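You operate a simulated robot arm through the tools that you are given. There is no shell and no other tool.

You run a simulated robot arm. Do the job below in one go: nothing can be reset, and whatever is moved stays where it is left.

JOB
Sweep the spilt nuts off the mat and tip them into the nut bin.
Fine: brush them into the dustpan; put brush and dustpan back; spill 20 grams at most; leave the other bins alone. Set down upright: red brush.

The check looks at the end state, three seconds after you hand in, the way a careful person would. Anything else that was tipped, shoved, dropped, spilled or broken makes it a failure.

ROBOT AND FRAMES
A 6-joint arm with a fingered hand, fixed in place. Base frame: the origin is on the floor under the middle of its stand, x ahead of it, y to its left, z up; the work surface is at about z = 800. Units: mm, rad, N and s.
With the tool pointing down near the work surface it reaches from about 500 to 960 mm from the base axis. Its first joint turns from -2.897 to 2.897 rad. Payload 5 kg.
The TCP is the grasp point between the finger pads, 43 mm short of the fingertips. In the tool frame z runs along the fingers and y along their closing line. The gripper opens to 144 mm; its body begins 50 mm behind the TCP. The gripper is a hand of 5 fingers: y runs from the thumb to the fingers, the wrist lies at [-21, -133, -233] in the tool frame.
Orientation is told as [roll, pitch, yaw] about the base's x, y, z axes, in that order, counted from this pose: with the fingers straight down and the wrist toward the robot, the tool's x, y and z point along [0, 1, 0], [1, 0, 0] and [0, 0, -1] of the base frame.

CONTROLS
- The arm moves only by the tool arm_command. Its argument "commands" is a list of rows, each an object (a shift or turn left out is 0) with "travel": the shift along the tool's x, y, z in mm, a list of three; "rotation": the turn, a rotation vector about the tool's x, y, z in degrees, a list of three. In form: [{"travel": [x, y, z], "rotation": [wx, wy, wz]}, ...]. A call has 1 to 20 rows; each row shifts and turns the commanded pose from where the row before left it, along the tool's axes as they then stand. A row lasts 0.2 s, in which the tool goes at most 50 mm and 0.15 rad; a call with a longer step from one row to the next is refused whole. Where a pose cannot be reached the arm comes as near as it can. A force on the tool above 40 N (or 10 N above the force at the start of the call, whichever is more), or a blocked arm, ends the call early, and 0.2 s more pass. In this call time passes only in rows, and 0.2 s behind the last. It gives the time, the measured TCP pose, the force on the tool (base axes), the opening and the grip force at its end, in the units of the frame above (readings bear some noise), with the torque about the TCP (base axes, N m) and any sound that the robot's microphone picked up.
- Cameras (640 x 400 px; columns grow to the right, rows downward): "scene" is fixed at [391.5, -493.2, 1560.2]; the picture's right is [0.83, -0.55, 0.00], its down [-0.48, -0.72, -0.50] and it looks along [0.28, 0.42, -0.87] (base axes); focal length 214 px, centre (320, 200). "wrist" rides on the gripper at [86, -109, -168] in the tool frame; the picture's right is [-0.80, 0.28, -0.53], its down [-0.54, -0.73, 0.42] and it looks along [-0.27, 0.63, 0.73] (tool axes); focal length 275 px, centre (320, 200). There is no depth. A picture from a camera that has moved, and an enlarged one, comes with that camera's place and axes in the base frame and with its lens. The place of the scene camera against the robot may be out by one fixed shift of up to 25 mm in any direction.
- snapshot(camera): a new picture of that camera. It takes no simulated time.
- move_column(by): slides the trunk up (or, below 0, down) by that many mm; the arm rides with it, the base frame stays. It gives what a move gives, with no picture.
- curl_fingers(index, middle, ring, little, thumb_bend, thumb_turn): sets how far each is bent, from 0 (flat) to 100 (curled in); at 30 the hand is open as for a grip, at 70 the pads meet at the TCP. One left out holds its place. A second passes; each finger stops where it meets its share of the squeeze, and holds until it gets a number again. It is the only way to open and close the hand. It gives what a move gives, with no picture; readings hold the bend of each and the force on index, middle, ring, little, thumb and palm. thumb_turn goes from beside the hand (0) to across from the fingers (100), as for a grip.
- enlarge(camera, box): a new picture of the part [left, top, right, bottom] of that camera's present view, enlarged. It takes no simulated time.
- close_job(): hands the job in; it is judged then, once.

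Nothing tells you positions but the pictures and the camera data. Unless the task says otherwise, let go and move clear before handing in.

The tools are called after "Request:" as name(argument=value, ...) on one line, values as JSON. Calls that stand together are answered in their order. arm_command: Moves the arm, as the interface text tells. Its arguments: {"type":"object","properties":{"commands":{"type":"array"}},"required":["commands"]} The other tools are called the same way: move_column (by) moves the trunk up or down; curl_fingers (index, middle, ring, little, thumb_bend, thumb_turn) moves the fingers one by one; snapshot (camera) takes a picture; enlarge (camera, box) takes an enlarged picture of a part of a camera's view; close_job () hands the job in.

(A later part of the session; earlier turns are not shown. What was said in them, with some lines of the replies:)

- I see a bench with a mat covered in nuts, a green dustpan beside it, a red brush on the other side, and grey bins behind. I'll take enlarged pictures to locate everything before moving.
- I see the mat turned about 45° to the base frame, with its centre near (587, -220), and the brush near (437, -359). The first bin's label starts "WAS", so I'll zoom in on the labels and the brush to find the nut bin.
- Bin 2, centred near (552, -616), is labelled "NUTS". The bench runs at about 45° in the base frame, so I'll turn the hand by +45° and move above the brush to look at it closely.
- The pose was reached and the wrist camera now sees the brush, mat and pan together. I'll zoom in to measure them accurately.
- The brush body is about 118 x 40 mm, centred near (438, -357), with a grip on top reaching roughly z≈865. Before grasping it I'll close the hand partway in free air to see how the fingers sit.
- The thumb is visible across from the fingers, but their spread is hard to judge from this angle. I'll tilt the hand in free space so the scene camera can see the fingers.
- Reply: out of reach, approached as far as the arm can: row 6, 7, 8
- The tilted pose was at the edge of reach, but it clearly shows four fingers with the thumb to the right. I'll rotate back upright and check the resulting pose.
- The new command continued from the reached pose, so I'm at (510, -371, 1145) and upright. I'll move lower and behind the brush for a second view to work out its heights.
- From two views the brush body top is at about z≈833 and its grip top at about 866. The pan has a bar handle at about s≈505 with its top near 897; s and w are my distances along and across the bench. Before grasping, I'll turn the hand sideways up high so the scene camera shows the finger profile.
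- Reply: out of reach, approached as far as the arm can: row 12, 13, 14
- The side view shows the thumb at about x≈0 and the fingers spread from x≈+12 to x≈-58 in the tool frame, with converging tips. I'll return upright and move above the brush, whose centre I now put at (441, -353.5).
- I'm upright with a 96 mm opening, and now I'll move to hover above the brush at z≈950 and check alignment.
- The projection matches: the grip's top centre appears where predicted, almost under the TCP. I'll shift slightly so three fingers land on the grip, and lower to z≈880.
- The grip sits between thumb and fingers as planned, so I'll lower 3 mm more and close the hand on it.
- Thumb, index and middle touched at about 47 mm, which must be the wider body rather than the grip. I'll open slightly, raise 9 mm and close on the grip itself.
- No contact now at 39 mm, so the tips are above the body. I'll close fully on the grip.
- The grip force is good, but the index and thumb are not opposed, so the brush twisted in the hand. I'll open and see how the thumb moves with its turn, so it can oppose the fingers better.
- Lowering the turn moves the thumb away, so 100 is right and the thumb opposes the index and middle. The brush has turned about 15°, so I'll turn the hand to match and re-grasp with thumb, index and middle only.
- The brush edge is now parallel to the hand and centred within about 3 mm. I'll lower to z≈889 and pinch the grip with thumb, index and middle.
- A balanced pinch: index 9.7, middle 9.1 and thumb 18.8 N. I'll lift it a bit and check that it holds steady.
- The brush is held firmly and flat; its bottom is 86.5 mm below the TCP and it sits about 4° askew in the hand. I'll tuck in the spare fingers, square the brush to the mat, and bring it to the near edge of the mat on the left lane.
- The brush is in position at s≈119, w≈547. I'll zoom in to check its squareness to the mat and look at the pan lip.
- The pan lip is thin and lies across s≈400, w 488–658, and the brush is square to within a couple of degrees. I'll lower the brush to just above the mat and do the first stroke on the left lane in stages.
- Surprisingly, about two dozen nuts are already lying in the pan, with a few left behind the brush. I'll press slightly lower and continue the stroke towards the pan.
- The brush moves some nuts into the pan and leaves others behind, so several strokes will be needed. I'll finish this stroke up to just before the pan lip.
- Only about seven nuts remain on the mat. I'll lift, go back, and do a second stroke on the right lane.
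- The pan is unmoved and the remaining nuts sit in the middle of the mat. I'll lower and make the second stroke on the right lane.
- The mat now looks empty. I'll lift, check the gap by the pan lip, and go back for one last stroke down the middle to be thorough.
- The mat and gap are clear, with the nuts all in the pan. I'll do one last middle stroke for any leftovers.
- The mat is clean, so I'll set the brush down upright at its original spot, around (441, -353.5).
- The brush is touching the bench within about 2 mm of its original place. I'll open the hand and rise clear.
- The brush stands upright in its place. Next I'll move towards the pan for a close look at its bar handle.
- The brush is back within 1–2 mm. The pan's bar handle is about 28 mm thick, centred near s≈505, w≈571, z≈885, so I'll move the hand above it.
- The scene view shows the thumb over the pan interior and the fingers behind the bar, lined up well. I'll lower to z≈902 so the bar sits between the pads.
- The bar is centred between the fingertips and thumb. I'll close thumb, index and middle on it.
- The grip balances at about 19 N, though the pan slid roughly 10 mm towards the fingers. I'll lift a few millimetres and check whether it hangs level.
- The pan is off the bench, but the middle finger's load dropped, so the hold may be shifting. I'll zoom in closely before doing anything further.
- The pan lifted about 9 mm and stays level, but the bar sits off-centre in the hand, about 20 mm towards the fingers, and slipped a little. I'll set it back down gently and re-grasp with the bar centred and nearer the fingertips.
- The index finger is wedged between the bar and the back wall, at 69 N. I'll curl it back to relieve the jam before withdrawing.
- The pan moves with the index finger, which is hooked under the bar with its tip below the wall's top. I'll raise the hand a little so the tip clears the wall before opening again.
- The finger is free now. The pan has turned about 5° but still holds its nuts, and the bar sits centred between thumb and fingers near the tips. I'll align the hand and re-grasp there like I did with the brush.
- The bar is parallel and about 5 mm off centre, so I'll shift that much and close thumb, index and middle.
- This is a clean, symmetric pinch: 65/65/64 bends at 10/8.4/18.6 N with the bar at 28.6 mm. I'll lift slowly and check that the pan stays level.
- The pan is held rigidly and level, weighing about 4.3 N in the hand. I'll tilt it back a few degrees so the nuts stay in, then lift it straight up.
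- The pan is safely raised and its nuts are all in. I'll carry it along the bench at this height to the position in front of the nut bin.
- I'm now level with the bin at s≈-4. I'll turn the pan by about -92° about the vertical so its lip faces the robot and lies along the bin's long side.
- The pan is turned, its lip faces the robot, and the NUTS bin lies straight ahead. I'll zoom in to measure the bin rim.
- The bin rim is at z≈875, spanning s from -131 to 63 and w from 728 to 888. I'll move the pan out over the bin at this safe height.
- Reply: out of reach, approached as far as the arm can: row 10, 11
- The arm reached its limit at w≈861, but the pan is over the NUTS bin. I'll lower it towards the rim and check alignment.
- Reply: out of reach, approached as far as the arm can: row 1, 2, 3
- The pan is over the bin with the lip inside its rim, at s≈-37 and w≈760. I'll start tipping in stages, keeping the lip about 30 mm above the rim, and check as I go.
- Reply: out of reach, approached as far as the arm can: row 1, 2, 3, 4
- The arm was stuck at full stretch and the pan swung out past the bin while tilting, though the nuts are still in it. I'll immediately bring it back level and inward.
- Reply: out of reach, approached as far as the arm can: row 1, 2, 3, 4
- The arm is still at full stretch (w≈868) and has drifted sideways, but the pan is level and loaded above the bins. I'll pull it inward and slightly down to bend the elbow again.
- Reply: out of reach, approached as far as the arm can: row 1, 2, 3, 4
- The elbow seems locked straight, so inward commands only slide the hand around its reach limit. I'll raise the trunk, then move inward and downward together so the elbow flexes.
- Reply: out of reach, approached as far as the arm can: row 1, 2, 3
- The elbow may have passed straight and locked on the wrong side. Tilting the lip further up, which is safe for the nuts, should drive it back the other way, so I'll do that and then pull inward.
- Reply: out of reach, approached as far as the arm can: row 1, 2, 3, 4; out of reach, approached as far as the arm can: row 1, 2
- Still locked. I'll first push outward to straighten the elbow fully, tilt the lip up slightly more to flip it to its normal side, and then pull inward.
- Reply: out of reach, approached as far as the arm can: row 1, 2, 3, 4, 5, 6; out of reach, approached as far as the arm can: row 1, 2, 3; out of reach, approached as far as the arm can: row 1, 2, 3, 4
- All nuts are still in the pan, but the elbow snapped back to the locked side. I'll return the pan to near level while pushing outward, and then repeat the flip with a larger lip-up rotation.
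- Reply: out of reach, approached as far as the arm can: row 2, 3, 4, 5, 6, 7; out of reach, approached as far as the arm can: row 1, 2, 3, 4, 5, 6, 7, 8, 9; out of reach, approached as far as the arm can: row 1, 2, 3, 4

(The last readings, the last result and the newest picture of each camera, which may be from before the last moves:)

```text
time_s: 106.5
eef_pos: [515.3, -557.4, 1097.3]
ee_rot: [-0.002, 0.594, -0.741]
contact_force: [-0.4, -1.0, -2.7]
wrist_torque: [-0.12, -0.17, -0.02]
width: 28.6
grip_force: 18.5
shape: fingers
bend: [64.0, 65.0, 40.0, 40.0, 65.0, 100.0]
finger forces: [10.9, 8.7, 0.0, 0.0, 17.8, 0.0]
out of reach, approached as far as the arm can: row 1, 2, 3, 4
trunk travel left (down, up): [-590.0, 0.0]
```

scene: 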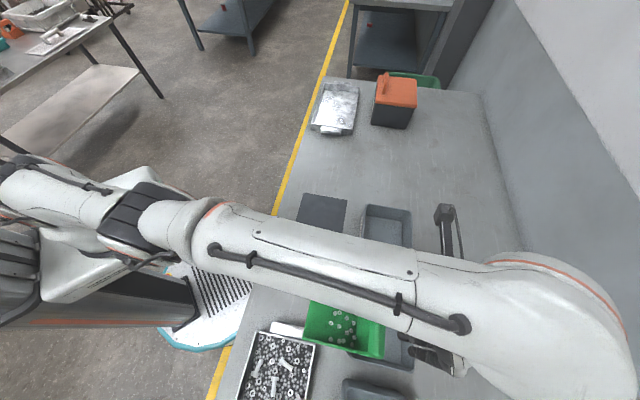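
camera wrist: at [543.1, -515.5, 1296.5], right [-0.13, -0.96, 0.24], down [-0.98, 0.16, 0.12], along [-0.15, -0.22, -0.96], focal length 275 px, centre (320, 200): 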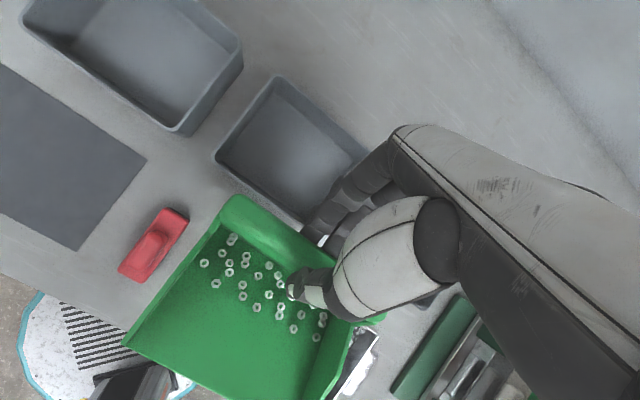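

The elbow remains near straight. I'll test small single-direction moves to learn which directions are actually free.

Request:
arm_command(commands=[{"travel": [0, -1.5, 1.4]}, {"travel": [0, -1.5, 1.4]}, {"travel": [0, -1.5, 1.4]}])

Request:
arm_command(commands=[{"travel": [0, 11.2, 16.6]}])

Request:
arm_command(commands=[{"travel": [20, 0, 0]}, {"travel": [20, 0, 0]}])

```text
time_s: 107.3
eef_pos: [516.2, -557.4, 1097.9]
ee_rot: [-0.001, 0.596, -0.739]
contact_force: [-0.3, -0.5, -4.3]
wrist_torque: [-0.13, -0.16, -0.02]
width: 28.8
grip_force: 18.9
shape: fingers
bend: [64.0, 65.0, 40.0, 40.0, 65.0, 100.0]
finger forces: [10.8, 8.8, 0.0, 0.0, 17.8, 0.0]
out of reach, approached as far as the arm can: row 2
trunk travel left (down, up): [-590.0, 0.0]
```

```text
time_s: 107.7
eef_pos: [518.0, -562.4, 1080.6]
ee_rot: [-0.002, 0.596, -0.742]
contact_force: [-0.3, 0.2, -3.1]
wrist_torque: [-0.15, -0.18, 0.01]
width: 28.6
grip_force: 18.8
shape: fingers
bend: [64.0, 65.0, 40.0, 40.0, 65.0, 100.0]
finger forces: [10.8, 8.9, 0.0, 0.0, 17.9, 0.0]
out of reach, approached as far as the arm can: row 1
trunk travel left (down, up): [-590.0, 0.0]
```

```text
time_s: 108.3
eef_pos: [549.6, -534.6, 1079.2]
ee_rot: [-0.002, 0.596, -0.743]
contact_force: [0.4, -0.8, -2.7]
wrist_torque: [-0.17, -0.12, 0.02]
width: 28.5
grip_force: 19.0
shape: fingers
bend: [64.0, 65.0, 40.0, 40.0, 65.0, 100.0]
finger forces: [10.7, 9.0, 0.1, 0.1, 17.8, 0.0]
out of reach, approached as far as the arm can: row 1
trunk travel left (down, up): [-590.0, 0.0]
```

Sideways motion is free, but inward motion is blocked until the elbow flips back. I'll rotate about the fixed wrist point: first level the pan, then straighten, then tilt the lip up about the wrist and pull inward in the same motion.

Request:
arm_command(commands=[{"travel": [0, 19.8, -12.5], "rotation": [-5, 0, 0]}, {"travel": [0, 19.8, -12.5], "rotation": [-5, 0, 0]}, {"travel": [0, 19.8, -12.5], "rotation": [-5, 0, 0]}, {"travel": [0, 19.8, -12.5], "rotation": [-5, 0, 0]}, {"travel": [0, 19.8, -12.5], "rotation": [-5, 0, 0]}, {"travel": [0, 19.8, -12.5], "rotation": [-5, 0, 0]}])

Request:
arm_command(commands=[{"travel": [0, 10, -2]}, {"travel": [0, 10, -2]}])

```text
time_s: 109.7
eef_pos: [651.3, -627.1, 1105.2]
ee_rot: [-0.004, 0.07, -0.741]
contact_force: [-0.1, 0.5, -3.4]
wrist_torque: [-0.05, -0.06, 0.04]
width: 28.6
grip_force: 18.4
shape: fingers
bend: [64.0, 66.0, 40.0, 40.0, 65.0, 100.0]
finger forces: [10.2, 8.3, 0.1, 0.0, 18.4, 0.0]
trunk travel left (down, up): [-590.0, 0.0]
```

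```text
time_s: 110.3
eef_pos: [656.3, -627.3, 1105.2]
ee_rot: [-0.001, 0.067, -0.739]
contact_force: [0.1, -0.5, -3.3]
wrist_torque: [-0.1, -0.06, 0.01]
width: 28.3
grip_force: 18.9
shape: fingers
bend: [64.0, 66.0, 40.0, 40.0, 65.0, 100.0]
finger forces: [10.2, 8.3, 0.0, 0.0, 18.6, 0.1]
out of reach, approached as far as the arm can: row 1, 2
trunk travel left (down, up): [-590.0, 0.0]
```

The rotation about the wrist worked without any limit, and the arm is now fully straight. I'll do the lip-up rotation about the wrist and follow directly with an inward pull.

Request:
arm_command(commands=[{"travel": [0, -20.8, 10.7], "rotation": [5, 0, 0]}, {"travel": [0, -20.8, 10.7], "rotation": [5, 0, 0]}, {"travel": [0, -20.8, 10.7], "rotation": [5, 0, 0]}, {"travel": [0, -20.8, 10.7], "rotation": [5, 0, 0]}, {"travel": [0, -20.8, 10.7], "rotation": [5, 0, 0]}, {"travel": [0, -12.1, 9]}, {"travel": [0, -12.1, 9]}, {"travel": [0, -12.1, 9]}])

```text
time_s: 112.1
eef_pos: [537.4, -520.7, 1070.9]
ee_rot: [-0.002, 0.504, -0.742]
contact_force: [0.2, -0.2, -3.5]
wrist_torque: [-0.11, -0.12, -0.02]
width: 28.5
grip_force: 18.7
shape: fingers
bend: [64.0, 66.0, 40.0, 40.0, 65.0, 100.0]
finger forces: [10.8, 8.6, 0.1, 0.1, 17.9, 0.0]
trunk travel left (down, up): [-590.0, 0.0]
```

The elbow is free again and every row was reached. From now on I'll keep the wrist well inside its limit; first I'll line up with the bin centre and bring the pan back to nearly level.

Request:
arm_command(commands=[{"travel": [-22, 0, 0]}, {"travel": [-22, 0, 0]}, {"travel": [0, 15.4, -6], "rotation": [-4.6, 0, 0]}, {"travel": [0, 15.8, -4.7], "rotation": [-4.6, 0, 0]}, {"travel": [0, 16.1, -3.4], "rotation": [-4.6, 0, 0]}, {"travel": [0, 16.4, -2.2], "rotation": [-4.6, 0, 0]}, {"travel": [0, 16.5, -0.8], "rotation": [-4.6, 0, 0]}])

Request:
snapshot(camera="wrist")

Request:
snapshot(camera="scene")

```text
time_s: 113.7
eef_pos: [568.0, -612.3, 1061.4]
ee_rot: [0.0, 0.103, -0.741]
contact_force: [0.8, 0.7, -3.8]
wrist_torque: [0.01, -0.1, -0.04]
width: 28.4
grip_force: 18.5
shape: fingers
bend: [64.0, 66.0, 40.0, 40.0, 65.0, 100.0]
finger forces: [10.1, 8.3, 0.0, 0.0, 18.1, 0.0]
trunk travel left (down, up): [-590.0, 0.0]
```

```text
taken
camera wrist: at [560.2, -486.1, 1238.6], right [-0.29, -0.81, 0.5], down [-0.93, 0.12, -0.35], along [0.22, -0.57, -0.79], focal length 275 px, centre (320, 200)
```

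wrist: 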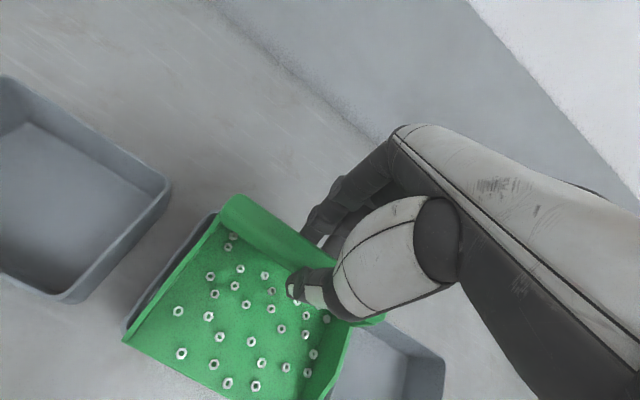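

```text
taken
```

scene: 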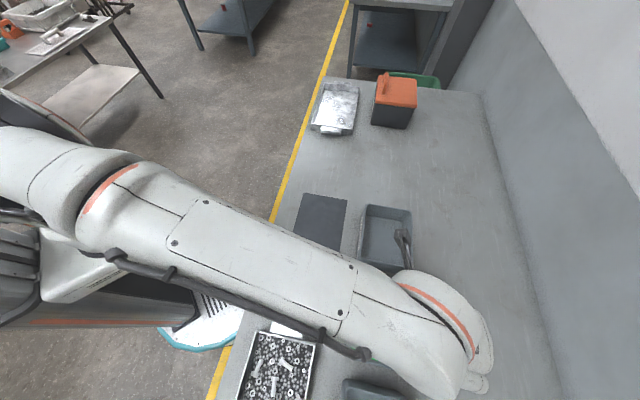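

The pan is aligned over the NUTS bin at s≈-31, w≈834 with the arm comfortably bent. I'll lower it a little and start tipping.

Request:
arm_command(commands=[{"travel": [0, 6.5, 14.4]}, {"travel": [0, 6.5, 14.4]}, {"rotation": [-6, 0, 0]}, {"travel": [0, 0, -8], "rotation": [-6, 0, 0]}])

Request:
enlarge(camera="wrist", box=[80, 160, 460, 400])

```text
time_s: 114.7
eef_pos: [575.2, -615.6, 1037.5]
ee_rot: [-0.002, -0.106, -0.74]
contact_force: [-0.3, 0.0, -3.5]
wrist_torque: [-0.04, -0.05, -0.02]
width: 28.4
grip_force: 18.6
shape: fingers
bend: [64.0, 66.0, 40.0, 40.0, 65.0, 100.0]
finger forces: [9.7, 8.0, 0.0, 0.0, 18.3, 0.0]
trunk travel left (down, up): [-590.0, 0.0]
```

```text
1.67 times, centred on (270, 280) of wrist
camera zoom: at [540.7, -467.4, 1193.5], right [-0.37, -0.74, 0.56], down [-0.87, 0.06, -0.5], along [0.34, -0.67, -0.66], focal length 459 px, centre (403, 67)
```

zoom: 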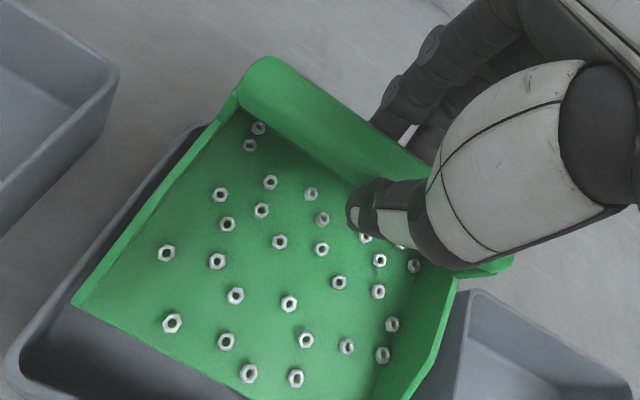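

The lip is inside the bin's rim on the visible side and there is no slip. I'll continue tipping in small steps.

Request:
arm_command(commands=[{"travel": [-1.5, 0.84, -8], "rotation": [-6, 0, 0]}, {"travel": [0, 1.7, -7.8], "rotation": [-6, 0, 0]}])

Request:
enlarge(camera="wrist", box=[80, 160, 460, 400])

Request:
enlarge(camera="scene", box=[300, 220, 480, 400])

```text
time_s: 115.3
eef_pos: [574.7, -617.5, 1055.3]
ee_rot: [-0.005, -0.295, -0.732]
contact_force: [0.3, 1.1, -2.2]
wrist_torque: [0.08, -0.01, 0.02]
width: 28.7
grip_force: 17.8
shape: fingers
bend: [64.0, 66.0, 40.0, 40.0, 65.0, 100.0]
finger forces: [10.1, 7.3, 0.0, 0.1, 18.4, 0.0]
trunk travel left (down, up): [-590.0, 0.0]
```

```text
1.67 times, centred on (270, 280) of wrist
camera zoom: at [520.2, -451.0, 1183.2], right [-0.45, -0.67, 0.6], down [-0.79, -0.02, -0.61], along [0.42, -0.75, -0.52], focal length 459 px, centre (403, 67)
```

zoom: 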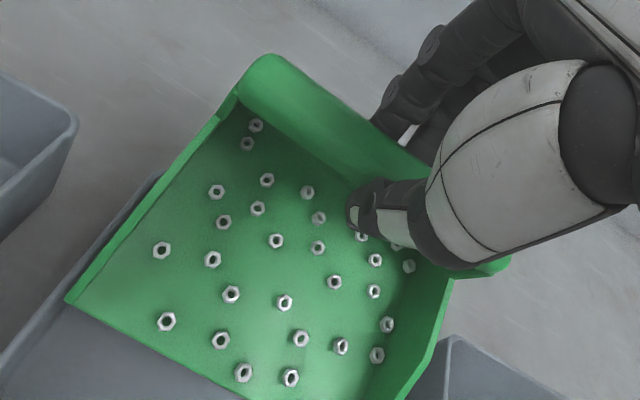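

```text
2.22 times, centred on (390, 310) of scene
camera zoom: at [391.5, -493.2, 1560.2], right [0.83, -0.55, 0.0], down [-0.48, -0.72, -0.5], along [0.28, 0.42, -0.87], focal length 477 px, centre (164, -44)
```

zoom: 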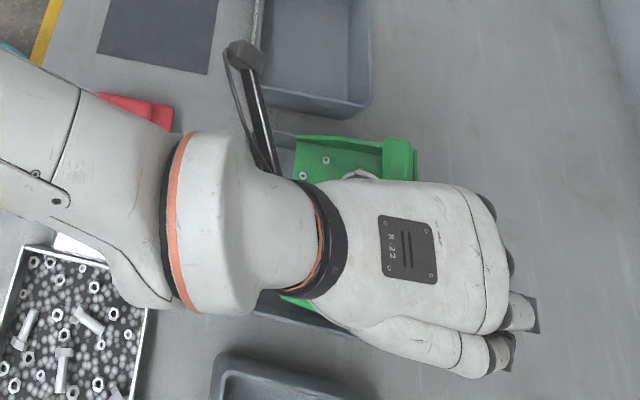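

Still no limit reached and the nuts hold at 17°. I'll continue to about 30°.

Request:
arm_command(commands=[{"travel": [0, 1.85, -5.7], "rotation": [-6, 0, 0]}, {"travel": [0, 1.6, -3.7], "rotation": [-6, 0, 0]}])

Request:
enlarge(camera="wrist", box=[80, 160, 460, 400])

```text
time_s: 115.9
eef_pos: [577.9, -615.4, 1062.9]
ee_rot: [0.008, -0.462, -0.725]
contact_force: [-0.7, -1.0, -2.0]
wrist_torque: [0.1, 0.08, 0.04]
width: 28.4
grip_force: 18.3
shape: fingers
bend: [64.0, 66.0, 40.0, 40.0, 65.0, 100.0]
finger forces: [9.6, 8.1, 0.0, 0.1, 19.1, 0.1]
out of reach, approached as far as the arm can: row 1
trunk travel left (down, up): [-590.0, 0.0]
```

```text
1.67 times, centred on (270, 280) of wrist
camera zoom: at [505.8, -436.7, 1164.2], right [-0.52, -0.61, 0.6], down [-0.7, -0.1, -0.71], along [0.49, -0.78, -0.38], focal length 459 px, centre (403, 67)
```

zoom: 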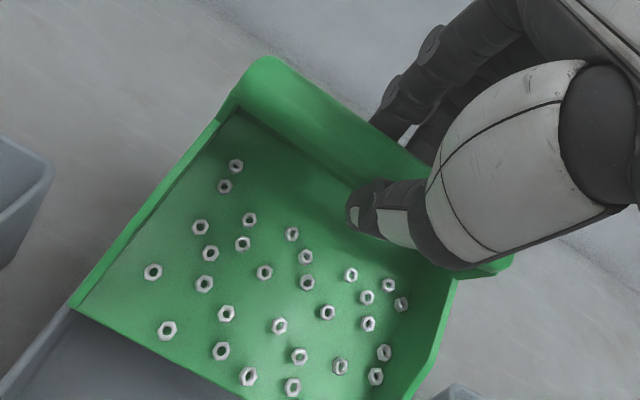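

The nuts are starting to slide towards the lip, which is over the middle of the bin. I'll continue tipping gently with a small sideways correction.

Request:
arm_command(commands=[{"travel": [-3, -2.7, -3.6], "rotation": [-5, 0, 0]}, {"travel": [-3, -4, -4], "rotation": [-5, 0, 0]}])

Request:
enlarge(camera="wrist", box=[80, 160, 460, 400])

```text
time_s: 116.5
eef_pos: [566.4, -611.9, 1064.3]
ee_rot: [0.012, -0.637, -0.732]
contact_force: [-0.6, -1.3, -2.7]
wrist_torque: [0.04, 0.1, 0.02]
width: 28.4
grip_force: 18.1
shape: fingers
bend: [64.0, 66.0, 40.0, 40.0, 65.0, 100.0]
finger forces: [9.6, 8.0, 0.0, 0.1, 19.4, 0.1]
trunk travel left (down, up): [-590.0, 0.0]
```

```text
1.67 times, centred on (270, 280) of wrist
camera zoom: at [483.5, -424.2, 1135.3], right [-0.6, -0.54, 0.59], down [-0.6, -0.18, -0.78], along [0.53, -0.82, -0.22], focal length 459 px, centre (403, 67)
```

zoom: 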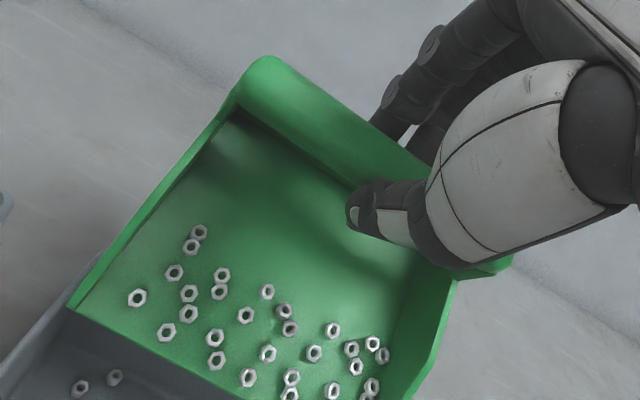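

Nuts are dropping into the bin. I'll keep tipping with the lip held over the bin's centre.

Request:
arm_command(commands=[{"travel": [0, -8.2, -7.3], "rotation": [-5, 0, 0]}, {"travel": [0, -9.7, -8.6], "rotation": [-5, 0, 0]}, {"travel": [0, -9.7, -8.7], "rotation": [-5, 0, 0]}])

Request:
enlarge(camera="wrist", box=[80, 160, 460, 400])

Request:
enlarge(camera="scene", box=[300, 220, 480, 400])

```text
time_s: 117.3
eef_pos: [531.7, -645.3, 1114.7]
ee_rot: [0.052, -0.87, -0.738]
contact_force: [0.3, -0.2, -1.8]
wrist_torque: [0.06, 0.08, -0.03]
width: 28.2
grip_force: 18.9
shape: fingers
bend: [64.0, 66.0, 40.0, 40.0, 65.0, 100.0]
finger forces: [9.7, 8.1, 0.0, 0.0, 19.5, 0.0]
out of reach, approached as far as the arm can: row 1, 2, 3
trunk travel left (down, up): [-590.0, 0.0]
```

```text
1.67 times, centred on (270, 280) of wrist
camera zoom: at [434.5, -453.5, 1141.8], right [-0.7, -0.48, 0.53], down [-0.44, -0.3, -0.85], along [0.57, -0.82, 0.0], focal length 459 px, centre (403, 67)
```

zoom: 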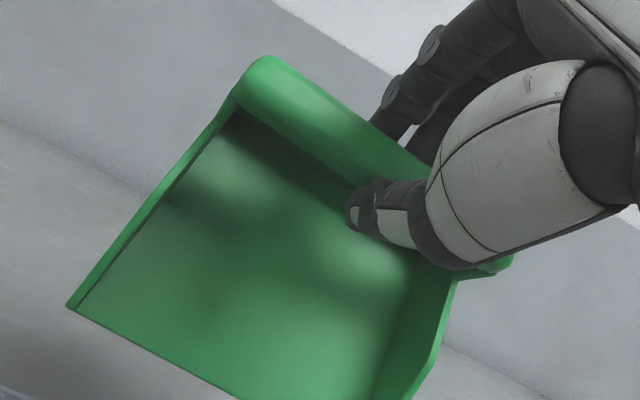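

```text
2.22 times, centred on (390, 310) of scene
camera zoom: at [391.5, -493.2, 1560.2], right [0.83, -0.55, 0.0], down [-0.48, -0.72, -0.5], along [0.28, 0.42, -0.87], focal length 477 px, centre (164, -44)
```

zoom: 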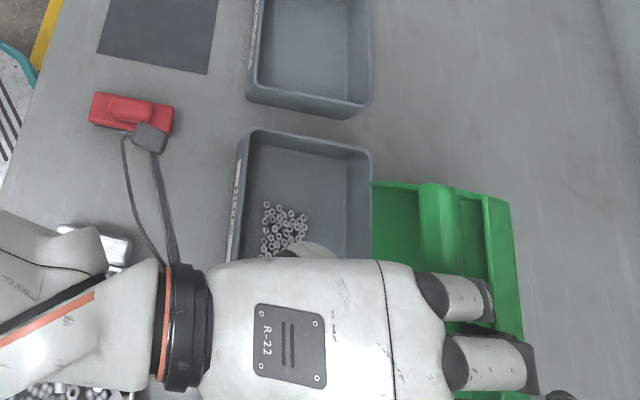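

The pan is empty and a pile of nuts shows in the NUTS bin; the hand drifted up and sideways at its limit but touched nothing. I'll level the pan again, moving it slightly up and inward.

Request:
arm_command(commands=[{"travel": [0, -1.7, -5.1], "rotation": [5, 0, 0]}, {"travel": [0, -2.2, -4.9], "rotation": [5, 0, 0]}, {"travel": [0, -2.6, -4.6], "rotation": [5, 0, 0]}, {"travel": [0, -3.0, -4.3], "rotation": [5, 0, 0]}, {"travel": [0, -3.4, -4.1], "rotation": [5, 0, 0]}])

Request:
snapshot(camera="scene")

```text
time_s: 118.5
eef_pos: [511.7, -630.1, 1123.8]
ee_rot: [0.009, -0.458, -0.73]
contact_force: [-0.1, 0.3, -2.6]
wrist_torque: [0.04, 0.02, -0.02]
width: 28.5
grip_force: 18.4
shape: fingers
bend: [64.0, 66.0, 40.0, 40.0, 65.0, 100.0]
finger forces: [9.9, 8.3, 0.1, 0.1, 19.2, 0.0]
trunk travel left (down, up): [-590.0, 0.0]
```

```text
taken
```

scene: 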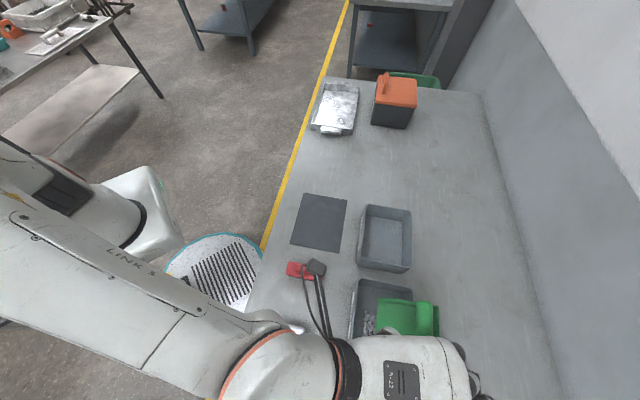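

Request:
arm_command(commands=[{"travel": [0, -3.7, -3.9], "rotation": [5, 0, 0]}, {"travel": [0, -4, -3.4], "rotation": [5, 0, 0]}, {"travel": [0, -4.4, -3], "rotation": [5, 0, 0]}, {"travel": [0, -4.7, -2.5], "rotation": [5, 0, 0]}, {"travel": [0, -5, -2], "rotation": [5, 0, 0]}, {"travel": [0, -5, -2]}, {"travel": [0, -30, 0]}, {"travel": [0, -40, 0]}, {"travel": [0, -40, 0]}, {"travel": [0, -40, 0]}])

Request:
snapshot(camera="scene")

Request:
snapshot(camera="wrist")

```text
time_s: 120.7
eef_pos: [378.3, -511.3, 1130.9]
ee_rot: [0.007, -0.028, -0.722]
contact_force: [0.1, 0.7, -1.8]
wrist_torque: [-0.03, -0.01, 0.0]
width: 28.7
grip_force: 19.1
shape: fingers
bend: [64.0, 66.0, 40.0, 40.0, 65.0, 100.0]
finger forces: [10.2, 8.6, 0.0, 0.0, 19.0, 0.0]
trunk travel left (down, up): [-590.0, 0.0]
```

```text
taken
```

scene: 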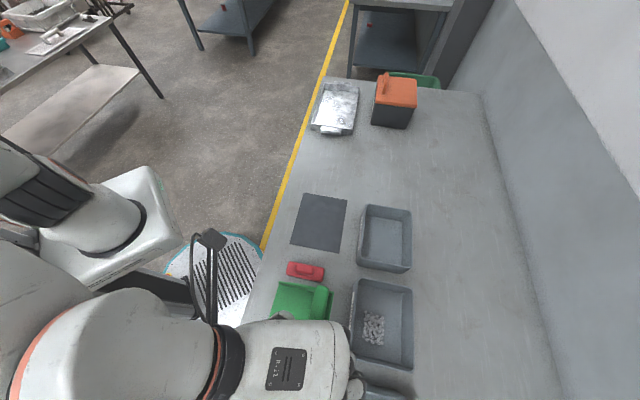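

```text
taken
camera wrist: at [349.0, -373.5, 1297.5], right [-0.33, -0.78, 0.53], down [-0.89, 0.07, -0.45], along [0.31, -0.62, -0.72], focal length 275 px, centre (320, 200)
```

wrist: 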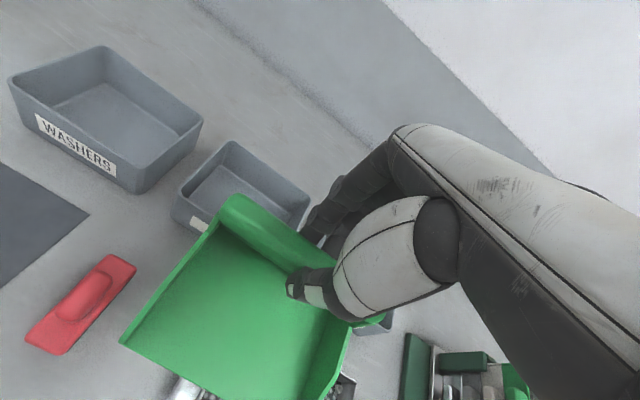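

The nuts lie in a pile in the NUTS bin and the pan is empty. I'll zoom in to check that nothing was spilled around the bins.

Request:
enlarge(camera="scene", box=[320, 180, 480, 400])

Request:
enlarge(camera="scene", box=[340, 270, 420, 380])

Request:
enlarge(camera="wrist", box=[100, 180, 380, 400])

```text
1.82 times, centred on (400, 290) of scene
camera zoom: at [391.5, -493.2, 1560.2], right [0.83, -0.55, 0.0], down [-0.48, -0.72, -0.5], along [0.28, 0.42, -0.87], focal length 390 px, centre (174, 36)
```

zoom: 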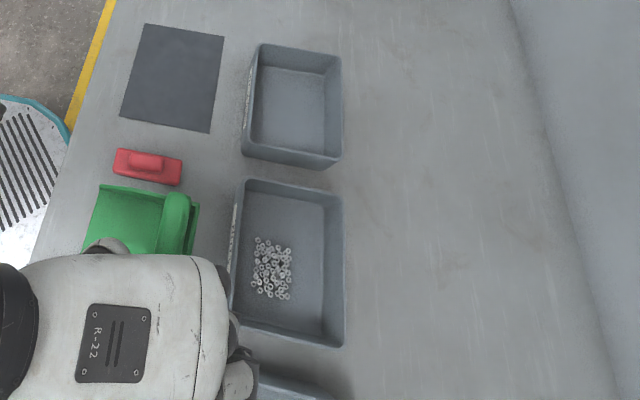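

```text
3.64 times, centred on (380, 325) of scene
camera zoom: at [391.5, -493.2, 1560.2], right [0.83, -0.55, 0.0], down [-0.48, -0.72, -0.5], along [0.28, 0.42, -0.87], focal length 780 px, centre (102, -254)
```

zoom: 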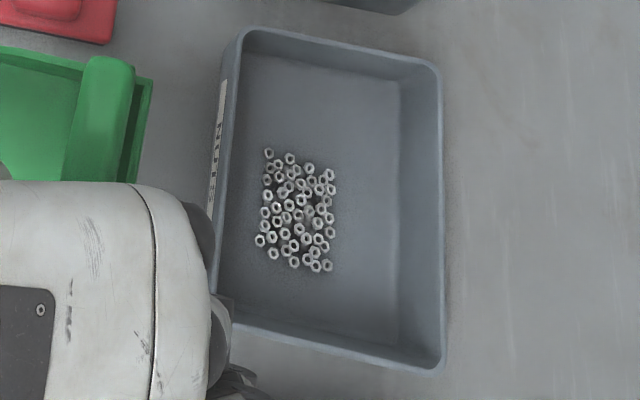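

```text
1.82 times, centred on (240, 290) of wrist
camera zoom: at [349.0, -373.5, 1297.5], right [-0.33, -0.78, 0.53], down [-0.89, 0.07, -0.45], along [0.31, -0.62, -0.72], focal length 500 px, centre (466, 36)
```

zoom: 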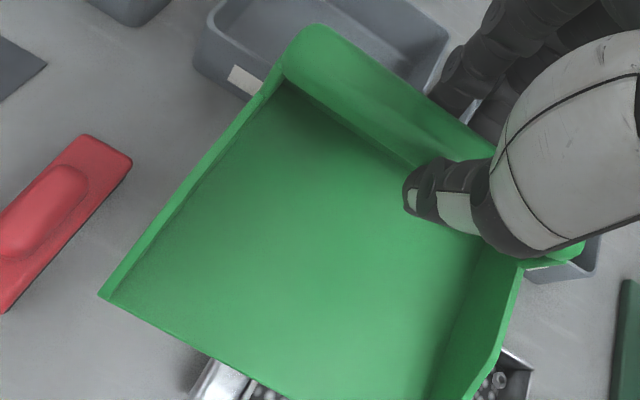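

All the nuts are in the NUTS bin with nothing spilled. Next I'll turn the empty pan back to its original heading.

Request:
arm_command(commands=[{"rotation": [1.6, -0.4, 0]}, {"rotation": [0, 0, -8.07]}, {"rotation": [0, 0, -8.07]}, {"rotation": [0, 0, -8.07]}, {"rotation": [0, 0, -8.07]}, {"rotation": [0, 0, -8.07]}, {"rotation": [0, 0, -8.07]}, {"rotation": [0, 0, -8.07]}, {"rotation": [0, 0, -8.07]}, {"rotation": [0, 0, -8.07]}, {"rotation": [0, 0, -8.07]}, {"rotation": [0, 0, -8.07]}])

Request:
snapshot(camera="scene")

```text
time_s: 123.3
eef_pos: [377.3, -510.1, 1129.7]
ee_rot: [0.006, -0.004, 0.826]
contact_force: [0.1, -1.0, -2.3]
wrist_torque: [0.02, 0.01, 0.0]
width: 28.7
grip_force: 19.2
shape: fingers
bend: [64.0, 66.0, 40.0, 40.0, 65.0, 100.0]
finger forces: [10.6, 8.6, 0.0, 0.0, 19.0, 0.0]
trunk travel left (down, up): [-590.0, 0.0]
```

```text
taken
```

scene: 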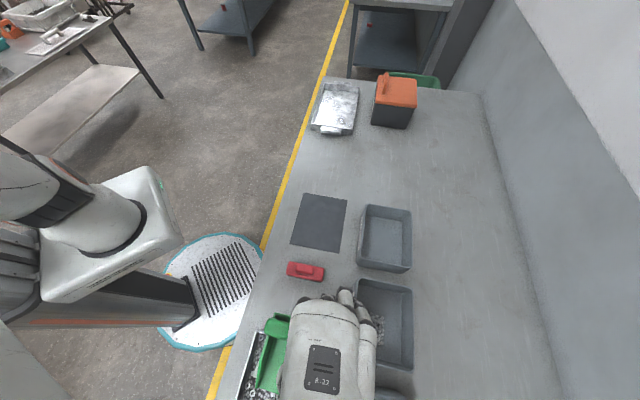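

The heading is right. I'll carry the pan back along the bench to above its original spot.

Request:
arm_command(commands=[{"travel": [2.12, 37.5, 0]}, {"travel": [2.12, 37.5, 0]}, {"travel": [2.12, 37.5, 0]}, {"travel": [2.12, 37.5, 0]}, {"travel": [2.12, 37.5, 0]}, {"travel": [2.12, 37.5, 0]}, {"travel": [2.12, 37.5, 0]}, {"travel": [2.12, 37.5, 0]}, {"travel": [2.12, 37.5, 0]}, {"travel": [2.12, 37.5, 0]}, {"travel": [2.12, 37.5, 0]}, {"travel": [2.12, 37.5, 0]}, {"travel": [2.12, 37.5, 0]}, {"travel": [2.12, 37.5, 0]}, {"travel": [2.12, 37.5, 0]}, {"travel": [2.12, 37.5, 0]}])

Request:
snapshot(camera="scene")

Request:
snapshot(camera="wrist")

```text
time_s: 126.7
eef_pos: [760.1, -47.1, 1129.9]
ee_rot: [0.005, -0.002, 0.826]
contact_force: [0.4, -0.4, -1.8]
wrist_torque: [0.01, 0.02, 0.0]
width: 28.6
grip_force: 19.2
shape: fingers
bend: [64.0, 65.0, 40.0, 40.0, 65.0, 100.0]
finger forces: [10.4, 8.6, 0.0, 0.2, 19.0, 0.0]
trunk travel left (down, up): [-590.0, 0.0]
```

```text
taken
```

scene: 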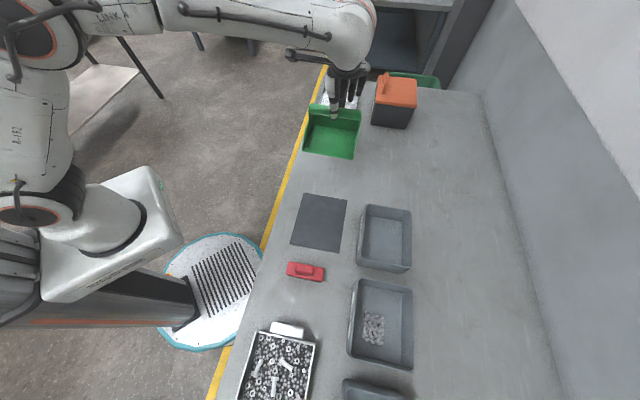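

```text
taken
camera wrist: at [624.3, -69.0, 1299.5], right [0.78, -0.33, 0.53], down [-0.09, -0.9, -0.43], along [0.62, 0.28, -0.73], focal length 275 px, centre (320, 200)
```

wrist: 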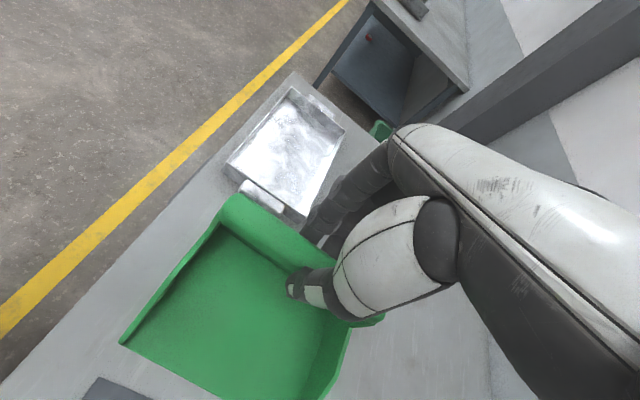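

I'm above the pan's original place, so I'll lower to about 30 mm above the bench and check alignment.

Request:
arm_command(commands=[{"travel": [0, 0, 36]}, {"travel": [0, 0, 36]}, {"travel": [0, 0, 36]}, {"travel": [0, 0, 36]}, {"travel": [0, 0, 36]}])

Request:
enlarge(camera="scene", box=[280, 140, 360, 220])

Request:
snapshot(camera="wrist")

```text
time_s: 127.9
eef_pos: [764.2, -45.6, 949.9]
ee_rot: [0.004, -0.002, 0.825]
contact_force: [0.3, 0.1, -2.2]
wrist_torque: [0.03, -0.02, 0.0]
width: 28.6
grip_force: 18.6
shape: fingers
bend: [64.0, 65.0, 40.0, 40.0, 65.0, 100.0]
finger forces: [10.5, 8.6, 0.1, 0.1, 19.1, 0.0]
trunk travel left (down, up): [-590.0, 0.0]
```

```text
5.00 times, centred on (320, 180) of scene
camera zoom: at [391.5, -493.2, 1560.2], right [0.83, -0.55, 0.0], down [-0.48, -0.72, -0.5], along [0.28, 0.42, -0.87], focal length 1072 px, centre (320, 300)
```

zoom: 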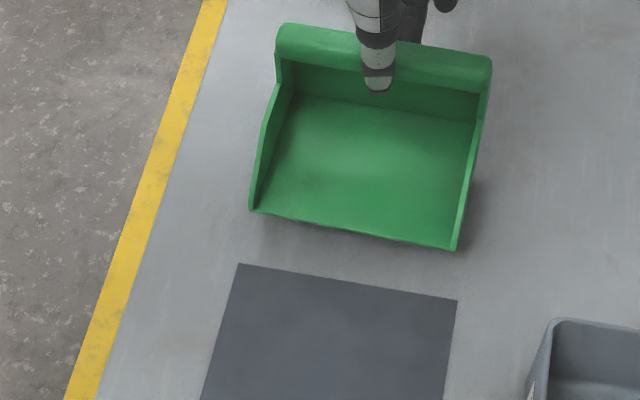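

```text
taken
camera wrist: at [626.6, -67.7, 1117.3], right [0.78, -0.33, 0.53], down [-0.09, -0.9, -0.43], along [0.62, 0.28, -0.73], focal length 275 px, centre (320, 200)
```

wrist: 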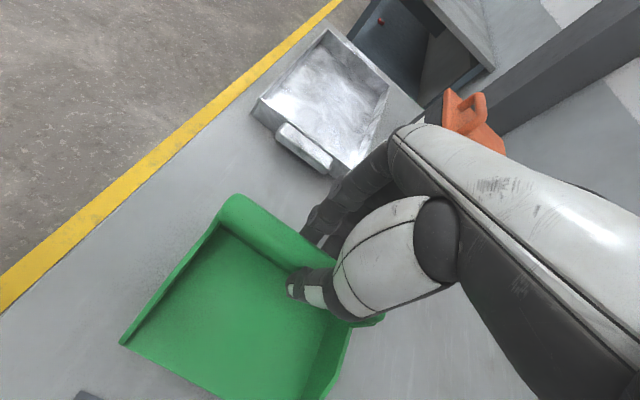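

The pan needs about 2.3° of rotation and a few millimetres of shift to match its original picture. I'll correct that and lower most of the way.

Request:
arm_command(commands=[{"rotation": [0, 0, -2.3]}, {"travel": [1.8, -4.2, 10]}, {"travel": [0, 0, 12]}])

Request:
enlarge(camera="scene", box=[280, 140, 360, 220])

```text
time_s: 128.7
eef_pos: [755.7, -48.1, 927.6]
ee_rot: [0.003, 0.0, 0.867]
contact_force: [-0.4, -0.2, -2.0]
wrist_torque: [0.04, -0.08, 0.0]
width: 28.7
grip_force: 19.3
shape: fingers
bend: [64.0, 65.0, 40.0, 40.0, 65.0, 100.0]
finger forces: [10.4, 8.6, 0.1, 0.1, 19.1, 0.1]
trunk travel left (down, up): [-590.0, 0.0]
```

```text
5.00 times, centred on (320, 180) of scene
camera zoom: at [391.5, -493.2, 1560.2], right [0.83, -0.55, 0.0], down [-0.48, -0.72, -0.5], along [0.28, 0.42, -0.87], focal length 1072 px, centre (320, 300)
```

zoom: 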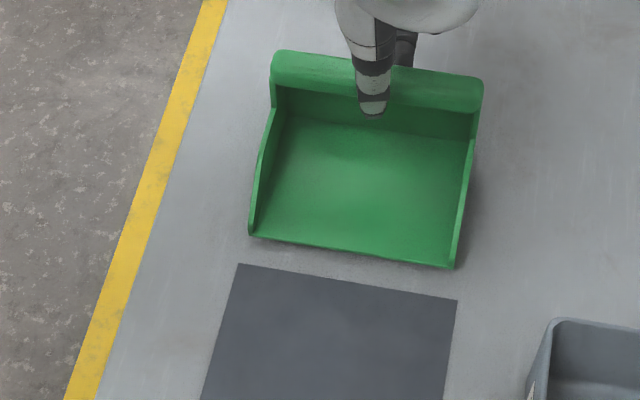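

It's now within about 2–3 mm and 0.3°. I'll make the final small correction and set the pan down.

Request:
arm_command(commands=[{"travel": [-1.5, 2.4, 3], "rotation": [0, 0, -0.4]}, {"travel": [0, 0, 3]}, {"travel": [0, 0, 2]}, {"travel": [0, 0, 1]}])

Request:
enlarge(camera="scene", box=[280, 140, 360, 220])

Request:
enlarge(camera="wrist", box=[200, 140, 420, 360])

```text
time_s: 129.7
eef_pos: [759.2, -46.4, 921.6]
ee_rot: [0.004, -0.003, 0.872]
contact_force: [-0.3, 1.3, -1.9]
wrist_torque: [0.01, 0.05, -0.03]
width: 28.8
grip_force: 18.8
shape: fingers
bend: [64.0, 65.0, 40.0, 40.0, 65.0, 100.0]
finger forces: [10.7, 8.5, 0.0, 0.1, 18.9, 0.1]
trunk travel left (down, up): [-590.0, 0.0]
```

```text
5.00 times, centred on (320, 180) of scene
camera zoom: at [391.5, -493.2, 1560.2], right [0.83, -0.55, 0.0], down [-0.48, -0.72, -0.5], along [0.28, 0.42, -0.87], focal length 1072 px, centre (320, 300)
```

zoom: 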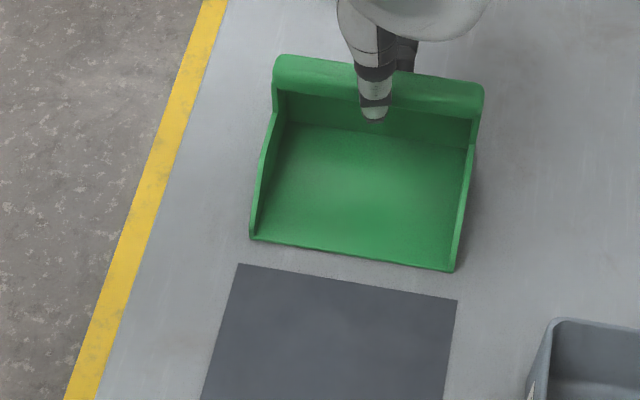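

```text
1.82 times, centred on (310, 250) of wrist
camera zoom: at [623.5, -75.7, 1088.0], right [0.79, -0.3, 0.53], down [-0.05, -0.9, -0.43], along [0.61, 0.31, -0.73], focal length 500 px, centre (338, 109)
```

zoom: 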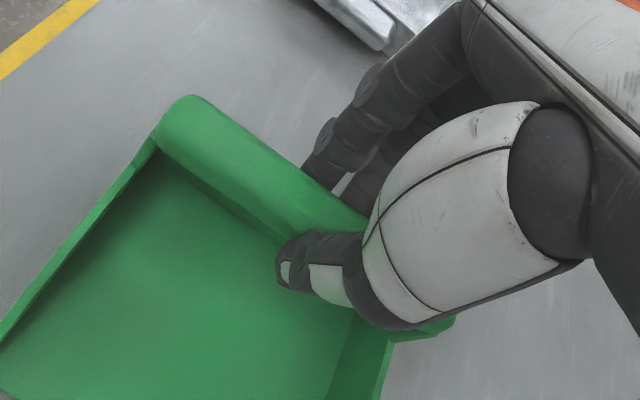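

The lip now matches its original pixels. I'll lower the last few millimetres until the bench takes the weight.

Request:
arm_command(commands=[{"travel": [-1, 1, 1]}, {"travel": [0, 0, 1]}, {"travel": [0, 0, 1]}])

```text
time_s: 130.5
eef_pos: [760.4, -47.0, 918.8]
ee_rot: [0.0, -0.005, 0.873]
contact_force: [-2.1, -1.7, 17.3]
wrist_torque: [-0.04, 0.13, -0.01]
width: 28.7
grip_force: 21.7
shape: fingers
bend: [64.0, 65.0, 40.0, 40.0, 66.0, 100.0]
finger forces: [11.3, 9.5, 0.1, 0.0, 22.4, 0.1]
trunk travel left (down, up): [-590.0, 0.0]
```

The pan is on the bench. I'll ease up by a millimetre, release and withdraw upward.

Request:
arm_command(commands=[{"travel": [0, 0, -1.2]}])

Request:
curl_fingers(index=59, middle=59, thumb_bend=59)

Request:
curl_fingers(index=50, middle=50, thumb_bend=50)

Request:
enlarge(camera="scene", box=[280, 140, 360, 220])

```text
time_s: 130.9
eef_pos: [759.9, -45.7, 919.6]
ee_rot: [0.001, -0.002, 0.873]
contact_force: [2.2, -0.7, 15.3]
wrist_torque: [0.0, 0.03, 0.0]
width: 28.5
grip_force: 22.2
shape: fingers
bend: [64.0, 65.0, 40.0, 40.0, 66.0, 100.0]
finger forces: [12.1, 10.0, 0.1, 0.1, 21.3, 0.1]
trunk travel left (down, up): [-590.0, 0.0]
```

```text
time_s: 131.9
eef_pos: [759.5, -47.8, 918.5]
ee_rot: [0.002, -0.004, 0.871]
contact_force: [0.8, -0.3, -0.6]
wrist_torque: [0.0, 0.01, -0.01]
width: 45.6
grip_force: 0.1
shape: fingers
bend: [59.0, 59.0, 40.0, 40.0, 59.0, 100.0]
finger forces: [0.0, 0.0, 0.1, 0.1, 0.0, 0.0]
trunk travel left (down, up): [-590.0, 0.0]
```

```text
time_s: 132.9
eef_pos: [758.6, -46.9, 917.7]
ee_rot: [0.005, -0.004, 0.873]
contact_force: [-0.6, -0.6, -0.7]
wrist_torque: [0.01, -0.01, 0.01]
width: 77.7
grip_force: 0.0
shape: fingers
bend: [50.0, 50.0, 40.0, 40.0, 50.0, 100.0]
finger forces: [0.1, 0.0, 0.0, 0.0, 0.0, 0.0]
trunk travel left (down, up): [-590.0, 0.0]
```

```text
5.00 times, centred on (320, 180) of scene
camera zoom: at [391.5, -493.2, 1560.2], right [0.83, -0.55, 0.0], down [-0.48, -0.72, -0.5], along [0.28, 0.42, -0.87], focal length 1072 px, centre (320, 300)
```

zoom: 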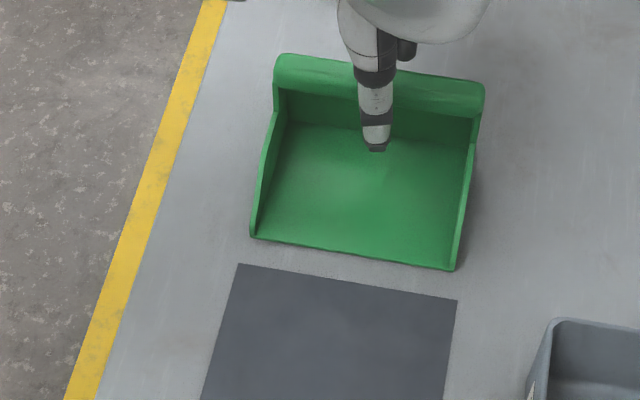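

The hand is free and the pan stayed in place. I'll rise clear and move back for a final check of the scene.

Request:
arm_command(commands=[{"travel": [0, 0, -15]}, {"travel": [0, 0, -30]}, {"travel": [0, 0, -40]}, {"travel": [0, 0, -40]}, {"travel": [0, 0, -40]}, {"travel": [0, 0, -40]}, {"travel": [0, -40, 0]}, {"travel": [0, -40, 0]}, {"travel": [0, -40, 0]}, {"travel": [20, -40, 0]}, {"travel": [20, -40, 0]}, {"travel": [20, -30, 0]}])

Request:
snapshot(camera="scene")

Request:
snapshot(camera="wrist")

```text
time_s: 135.5
eef_pos: [564.2, -188.7, 1122.9]
ee_rot: [0.003, -0.003, 0.872]
contact_force: [-0.4, -0.2, -0.4]
wrist_torque: [0.03, 0.0, 0.01]
width: 78.0
grip_force: 0.1
shape: fingers
bend: [50.0, 50.0, 40.0, 40.0, 50.0, 100.0]
finger forces: [0.1, 0.1, 0.0, 0.0, 0.0, 0.0]
trunk travel left (down, up): [-590.0, 0.0]
```

```text
taken
```

scene: 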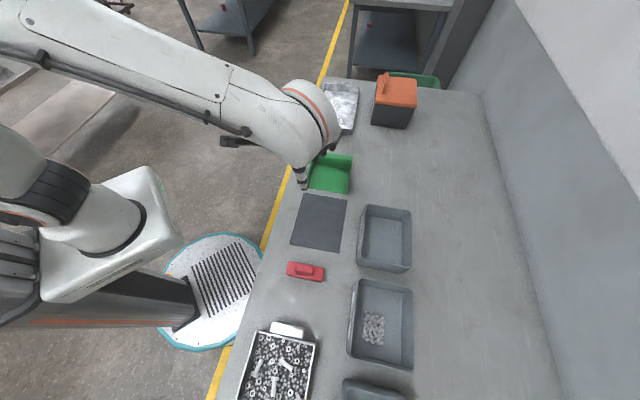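

```text
taken
camera wrist: at [428.4, -215.7, 1289.8], right [0.79, -0.3, 0.53], down [-0.05, -0.9, -0.43], along [0.61, 0.31, -0.73], focal length 275 px, centre (320, 200)
```

wrist: 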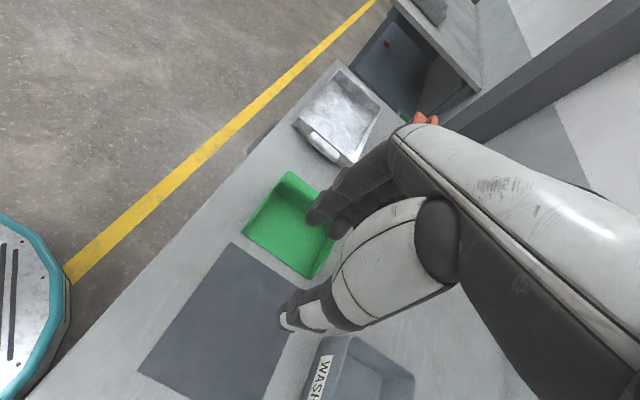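

Everything looks in place. I'll zoom in on the mat, pan, brush and bins for the final check.

Request:
enlarge(camera="scene", box=[270, 150, 420, 290])

Request:
enlarge(camera="wrist", box=[130, 150, 340, 400])

Request:
enlarge(camera="scene", box=[220, 260, 460, 400])

Request:
enlarge(camera="scene", box=[275, 250, 335, 290])

```text
2.86 times, centred on (345, 220) of scene
camera zoom: at [391.5, -493.2, 1560.2], right [0.83, -0.55, 0.0], down [-0.48, -0.72, -0.5], along [0.28, 0.42, -0.87], focal length 613 px, centre (249, 143)
```

zoom: 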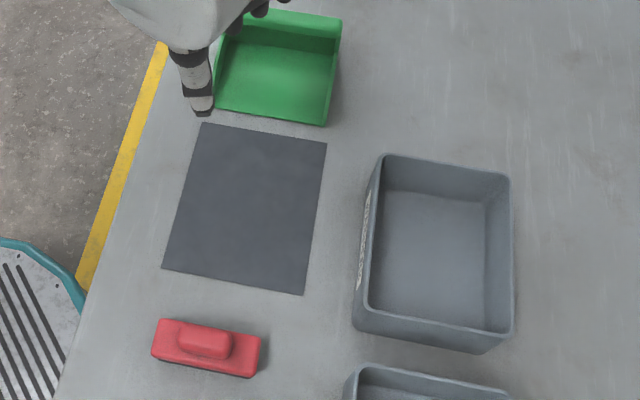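

```text
1.60 times, centred on (235, 275) of wrist
camera zoom: at [428.4, -215.7, 1289.8], right [0.79, -0.3, 0.53], down [-0.05, -0.9, -0.43], along [0.61, 0.31, -0.73], focal length 440 px, centre (456, 80)
```

zoom: 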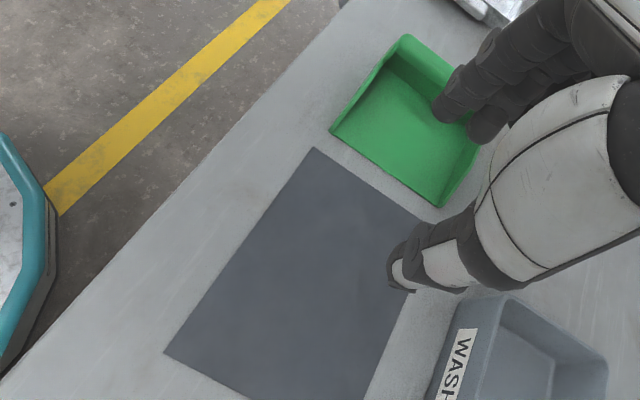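

```text
2.67 times, centred on (340, 330) of scene
camera zoom: at [391.5, -493.2, 1560.2], right [0.83, -0.55, 0.0], down [-0.48, -0.72, -0.5], along [0.28, 0.42, -0.87], focal length 572 px, centre (267, -147)
```

zoom: 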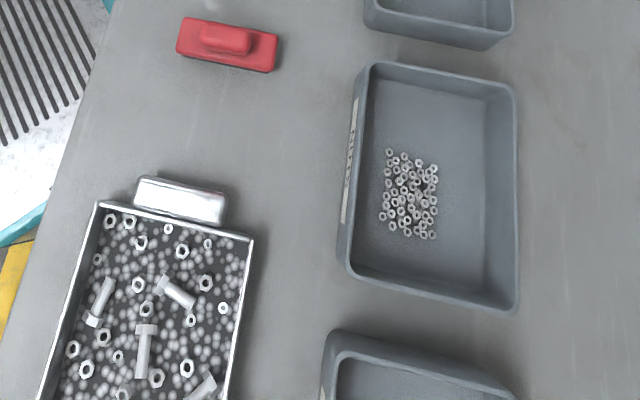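

```text
10.00 times, centred on (305, 270) of scene
camera zoom: at [391.5, -493.2, 1560.2], right [0.83, -0.55, 0.0], down [-0.48, -0.72, -0.5], along [0.28, 0.42, -0.87], focal length 2145 px, centre (470, -500)
```

zoom: 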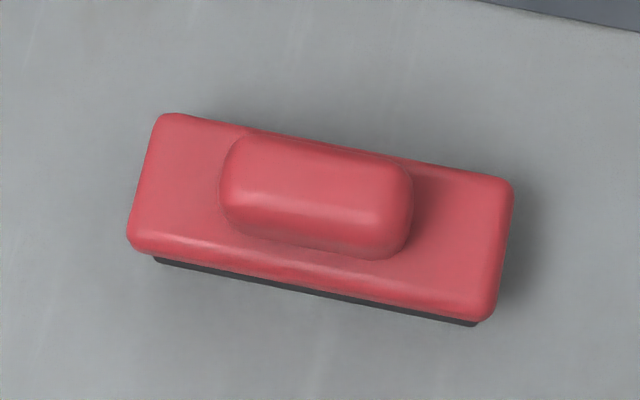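

The mat is clean, all visible nuts are in the NUTS bin, and the pan and upright brush are back within a few millimetres. The other bins show no change and the hand is clear, so I'm handing the job in.

Request:
close_job()

```text
The job is handed in.
```

The job is handed in. In the last pictures the mat is clean, every nut I can see is in the bin labelled NUTS, and nothing is spilled around it.

- **Brush:** it stands upright, within about 2 mm of where it started.
- **Dustpan:** it is empty and back within about 2 mm of its original place. It slid and turned slightly during my first grasp, and I corrected that when setting it down.
- **Other bins and trays:** none of them shows any change in the pictures.
- **Trunk:** I raised it 115 mm to free the arm when it stuck at full stretch over the bins, and left it there. The arm drifted past its targets a few times, but the loaded pan stayed above the bins and the nuts stayed in it until I tipped them.
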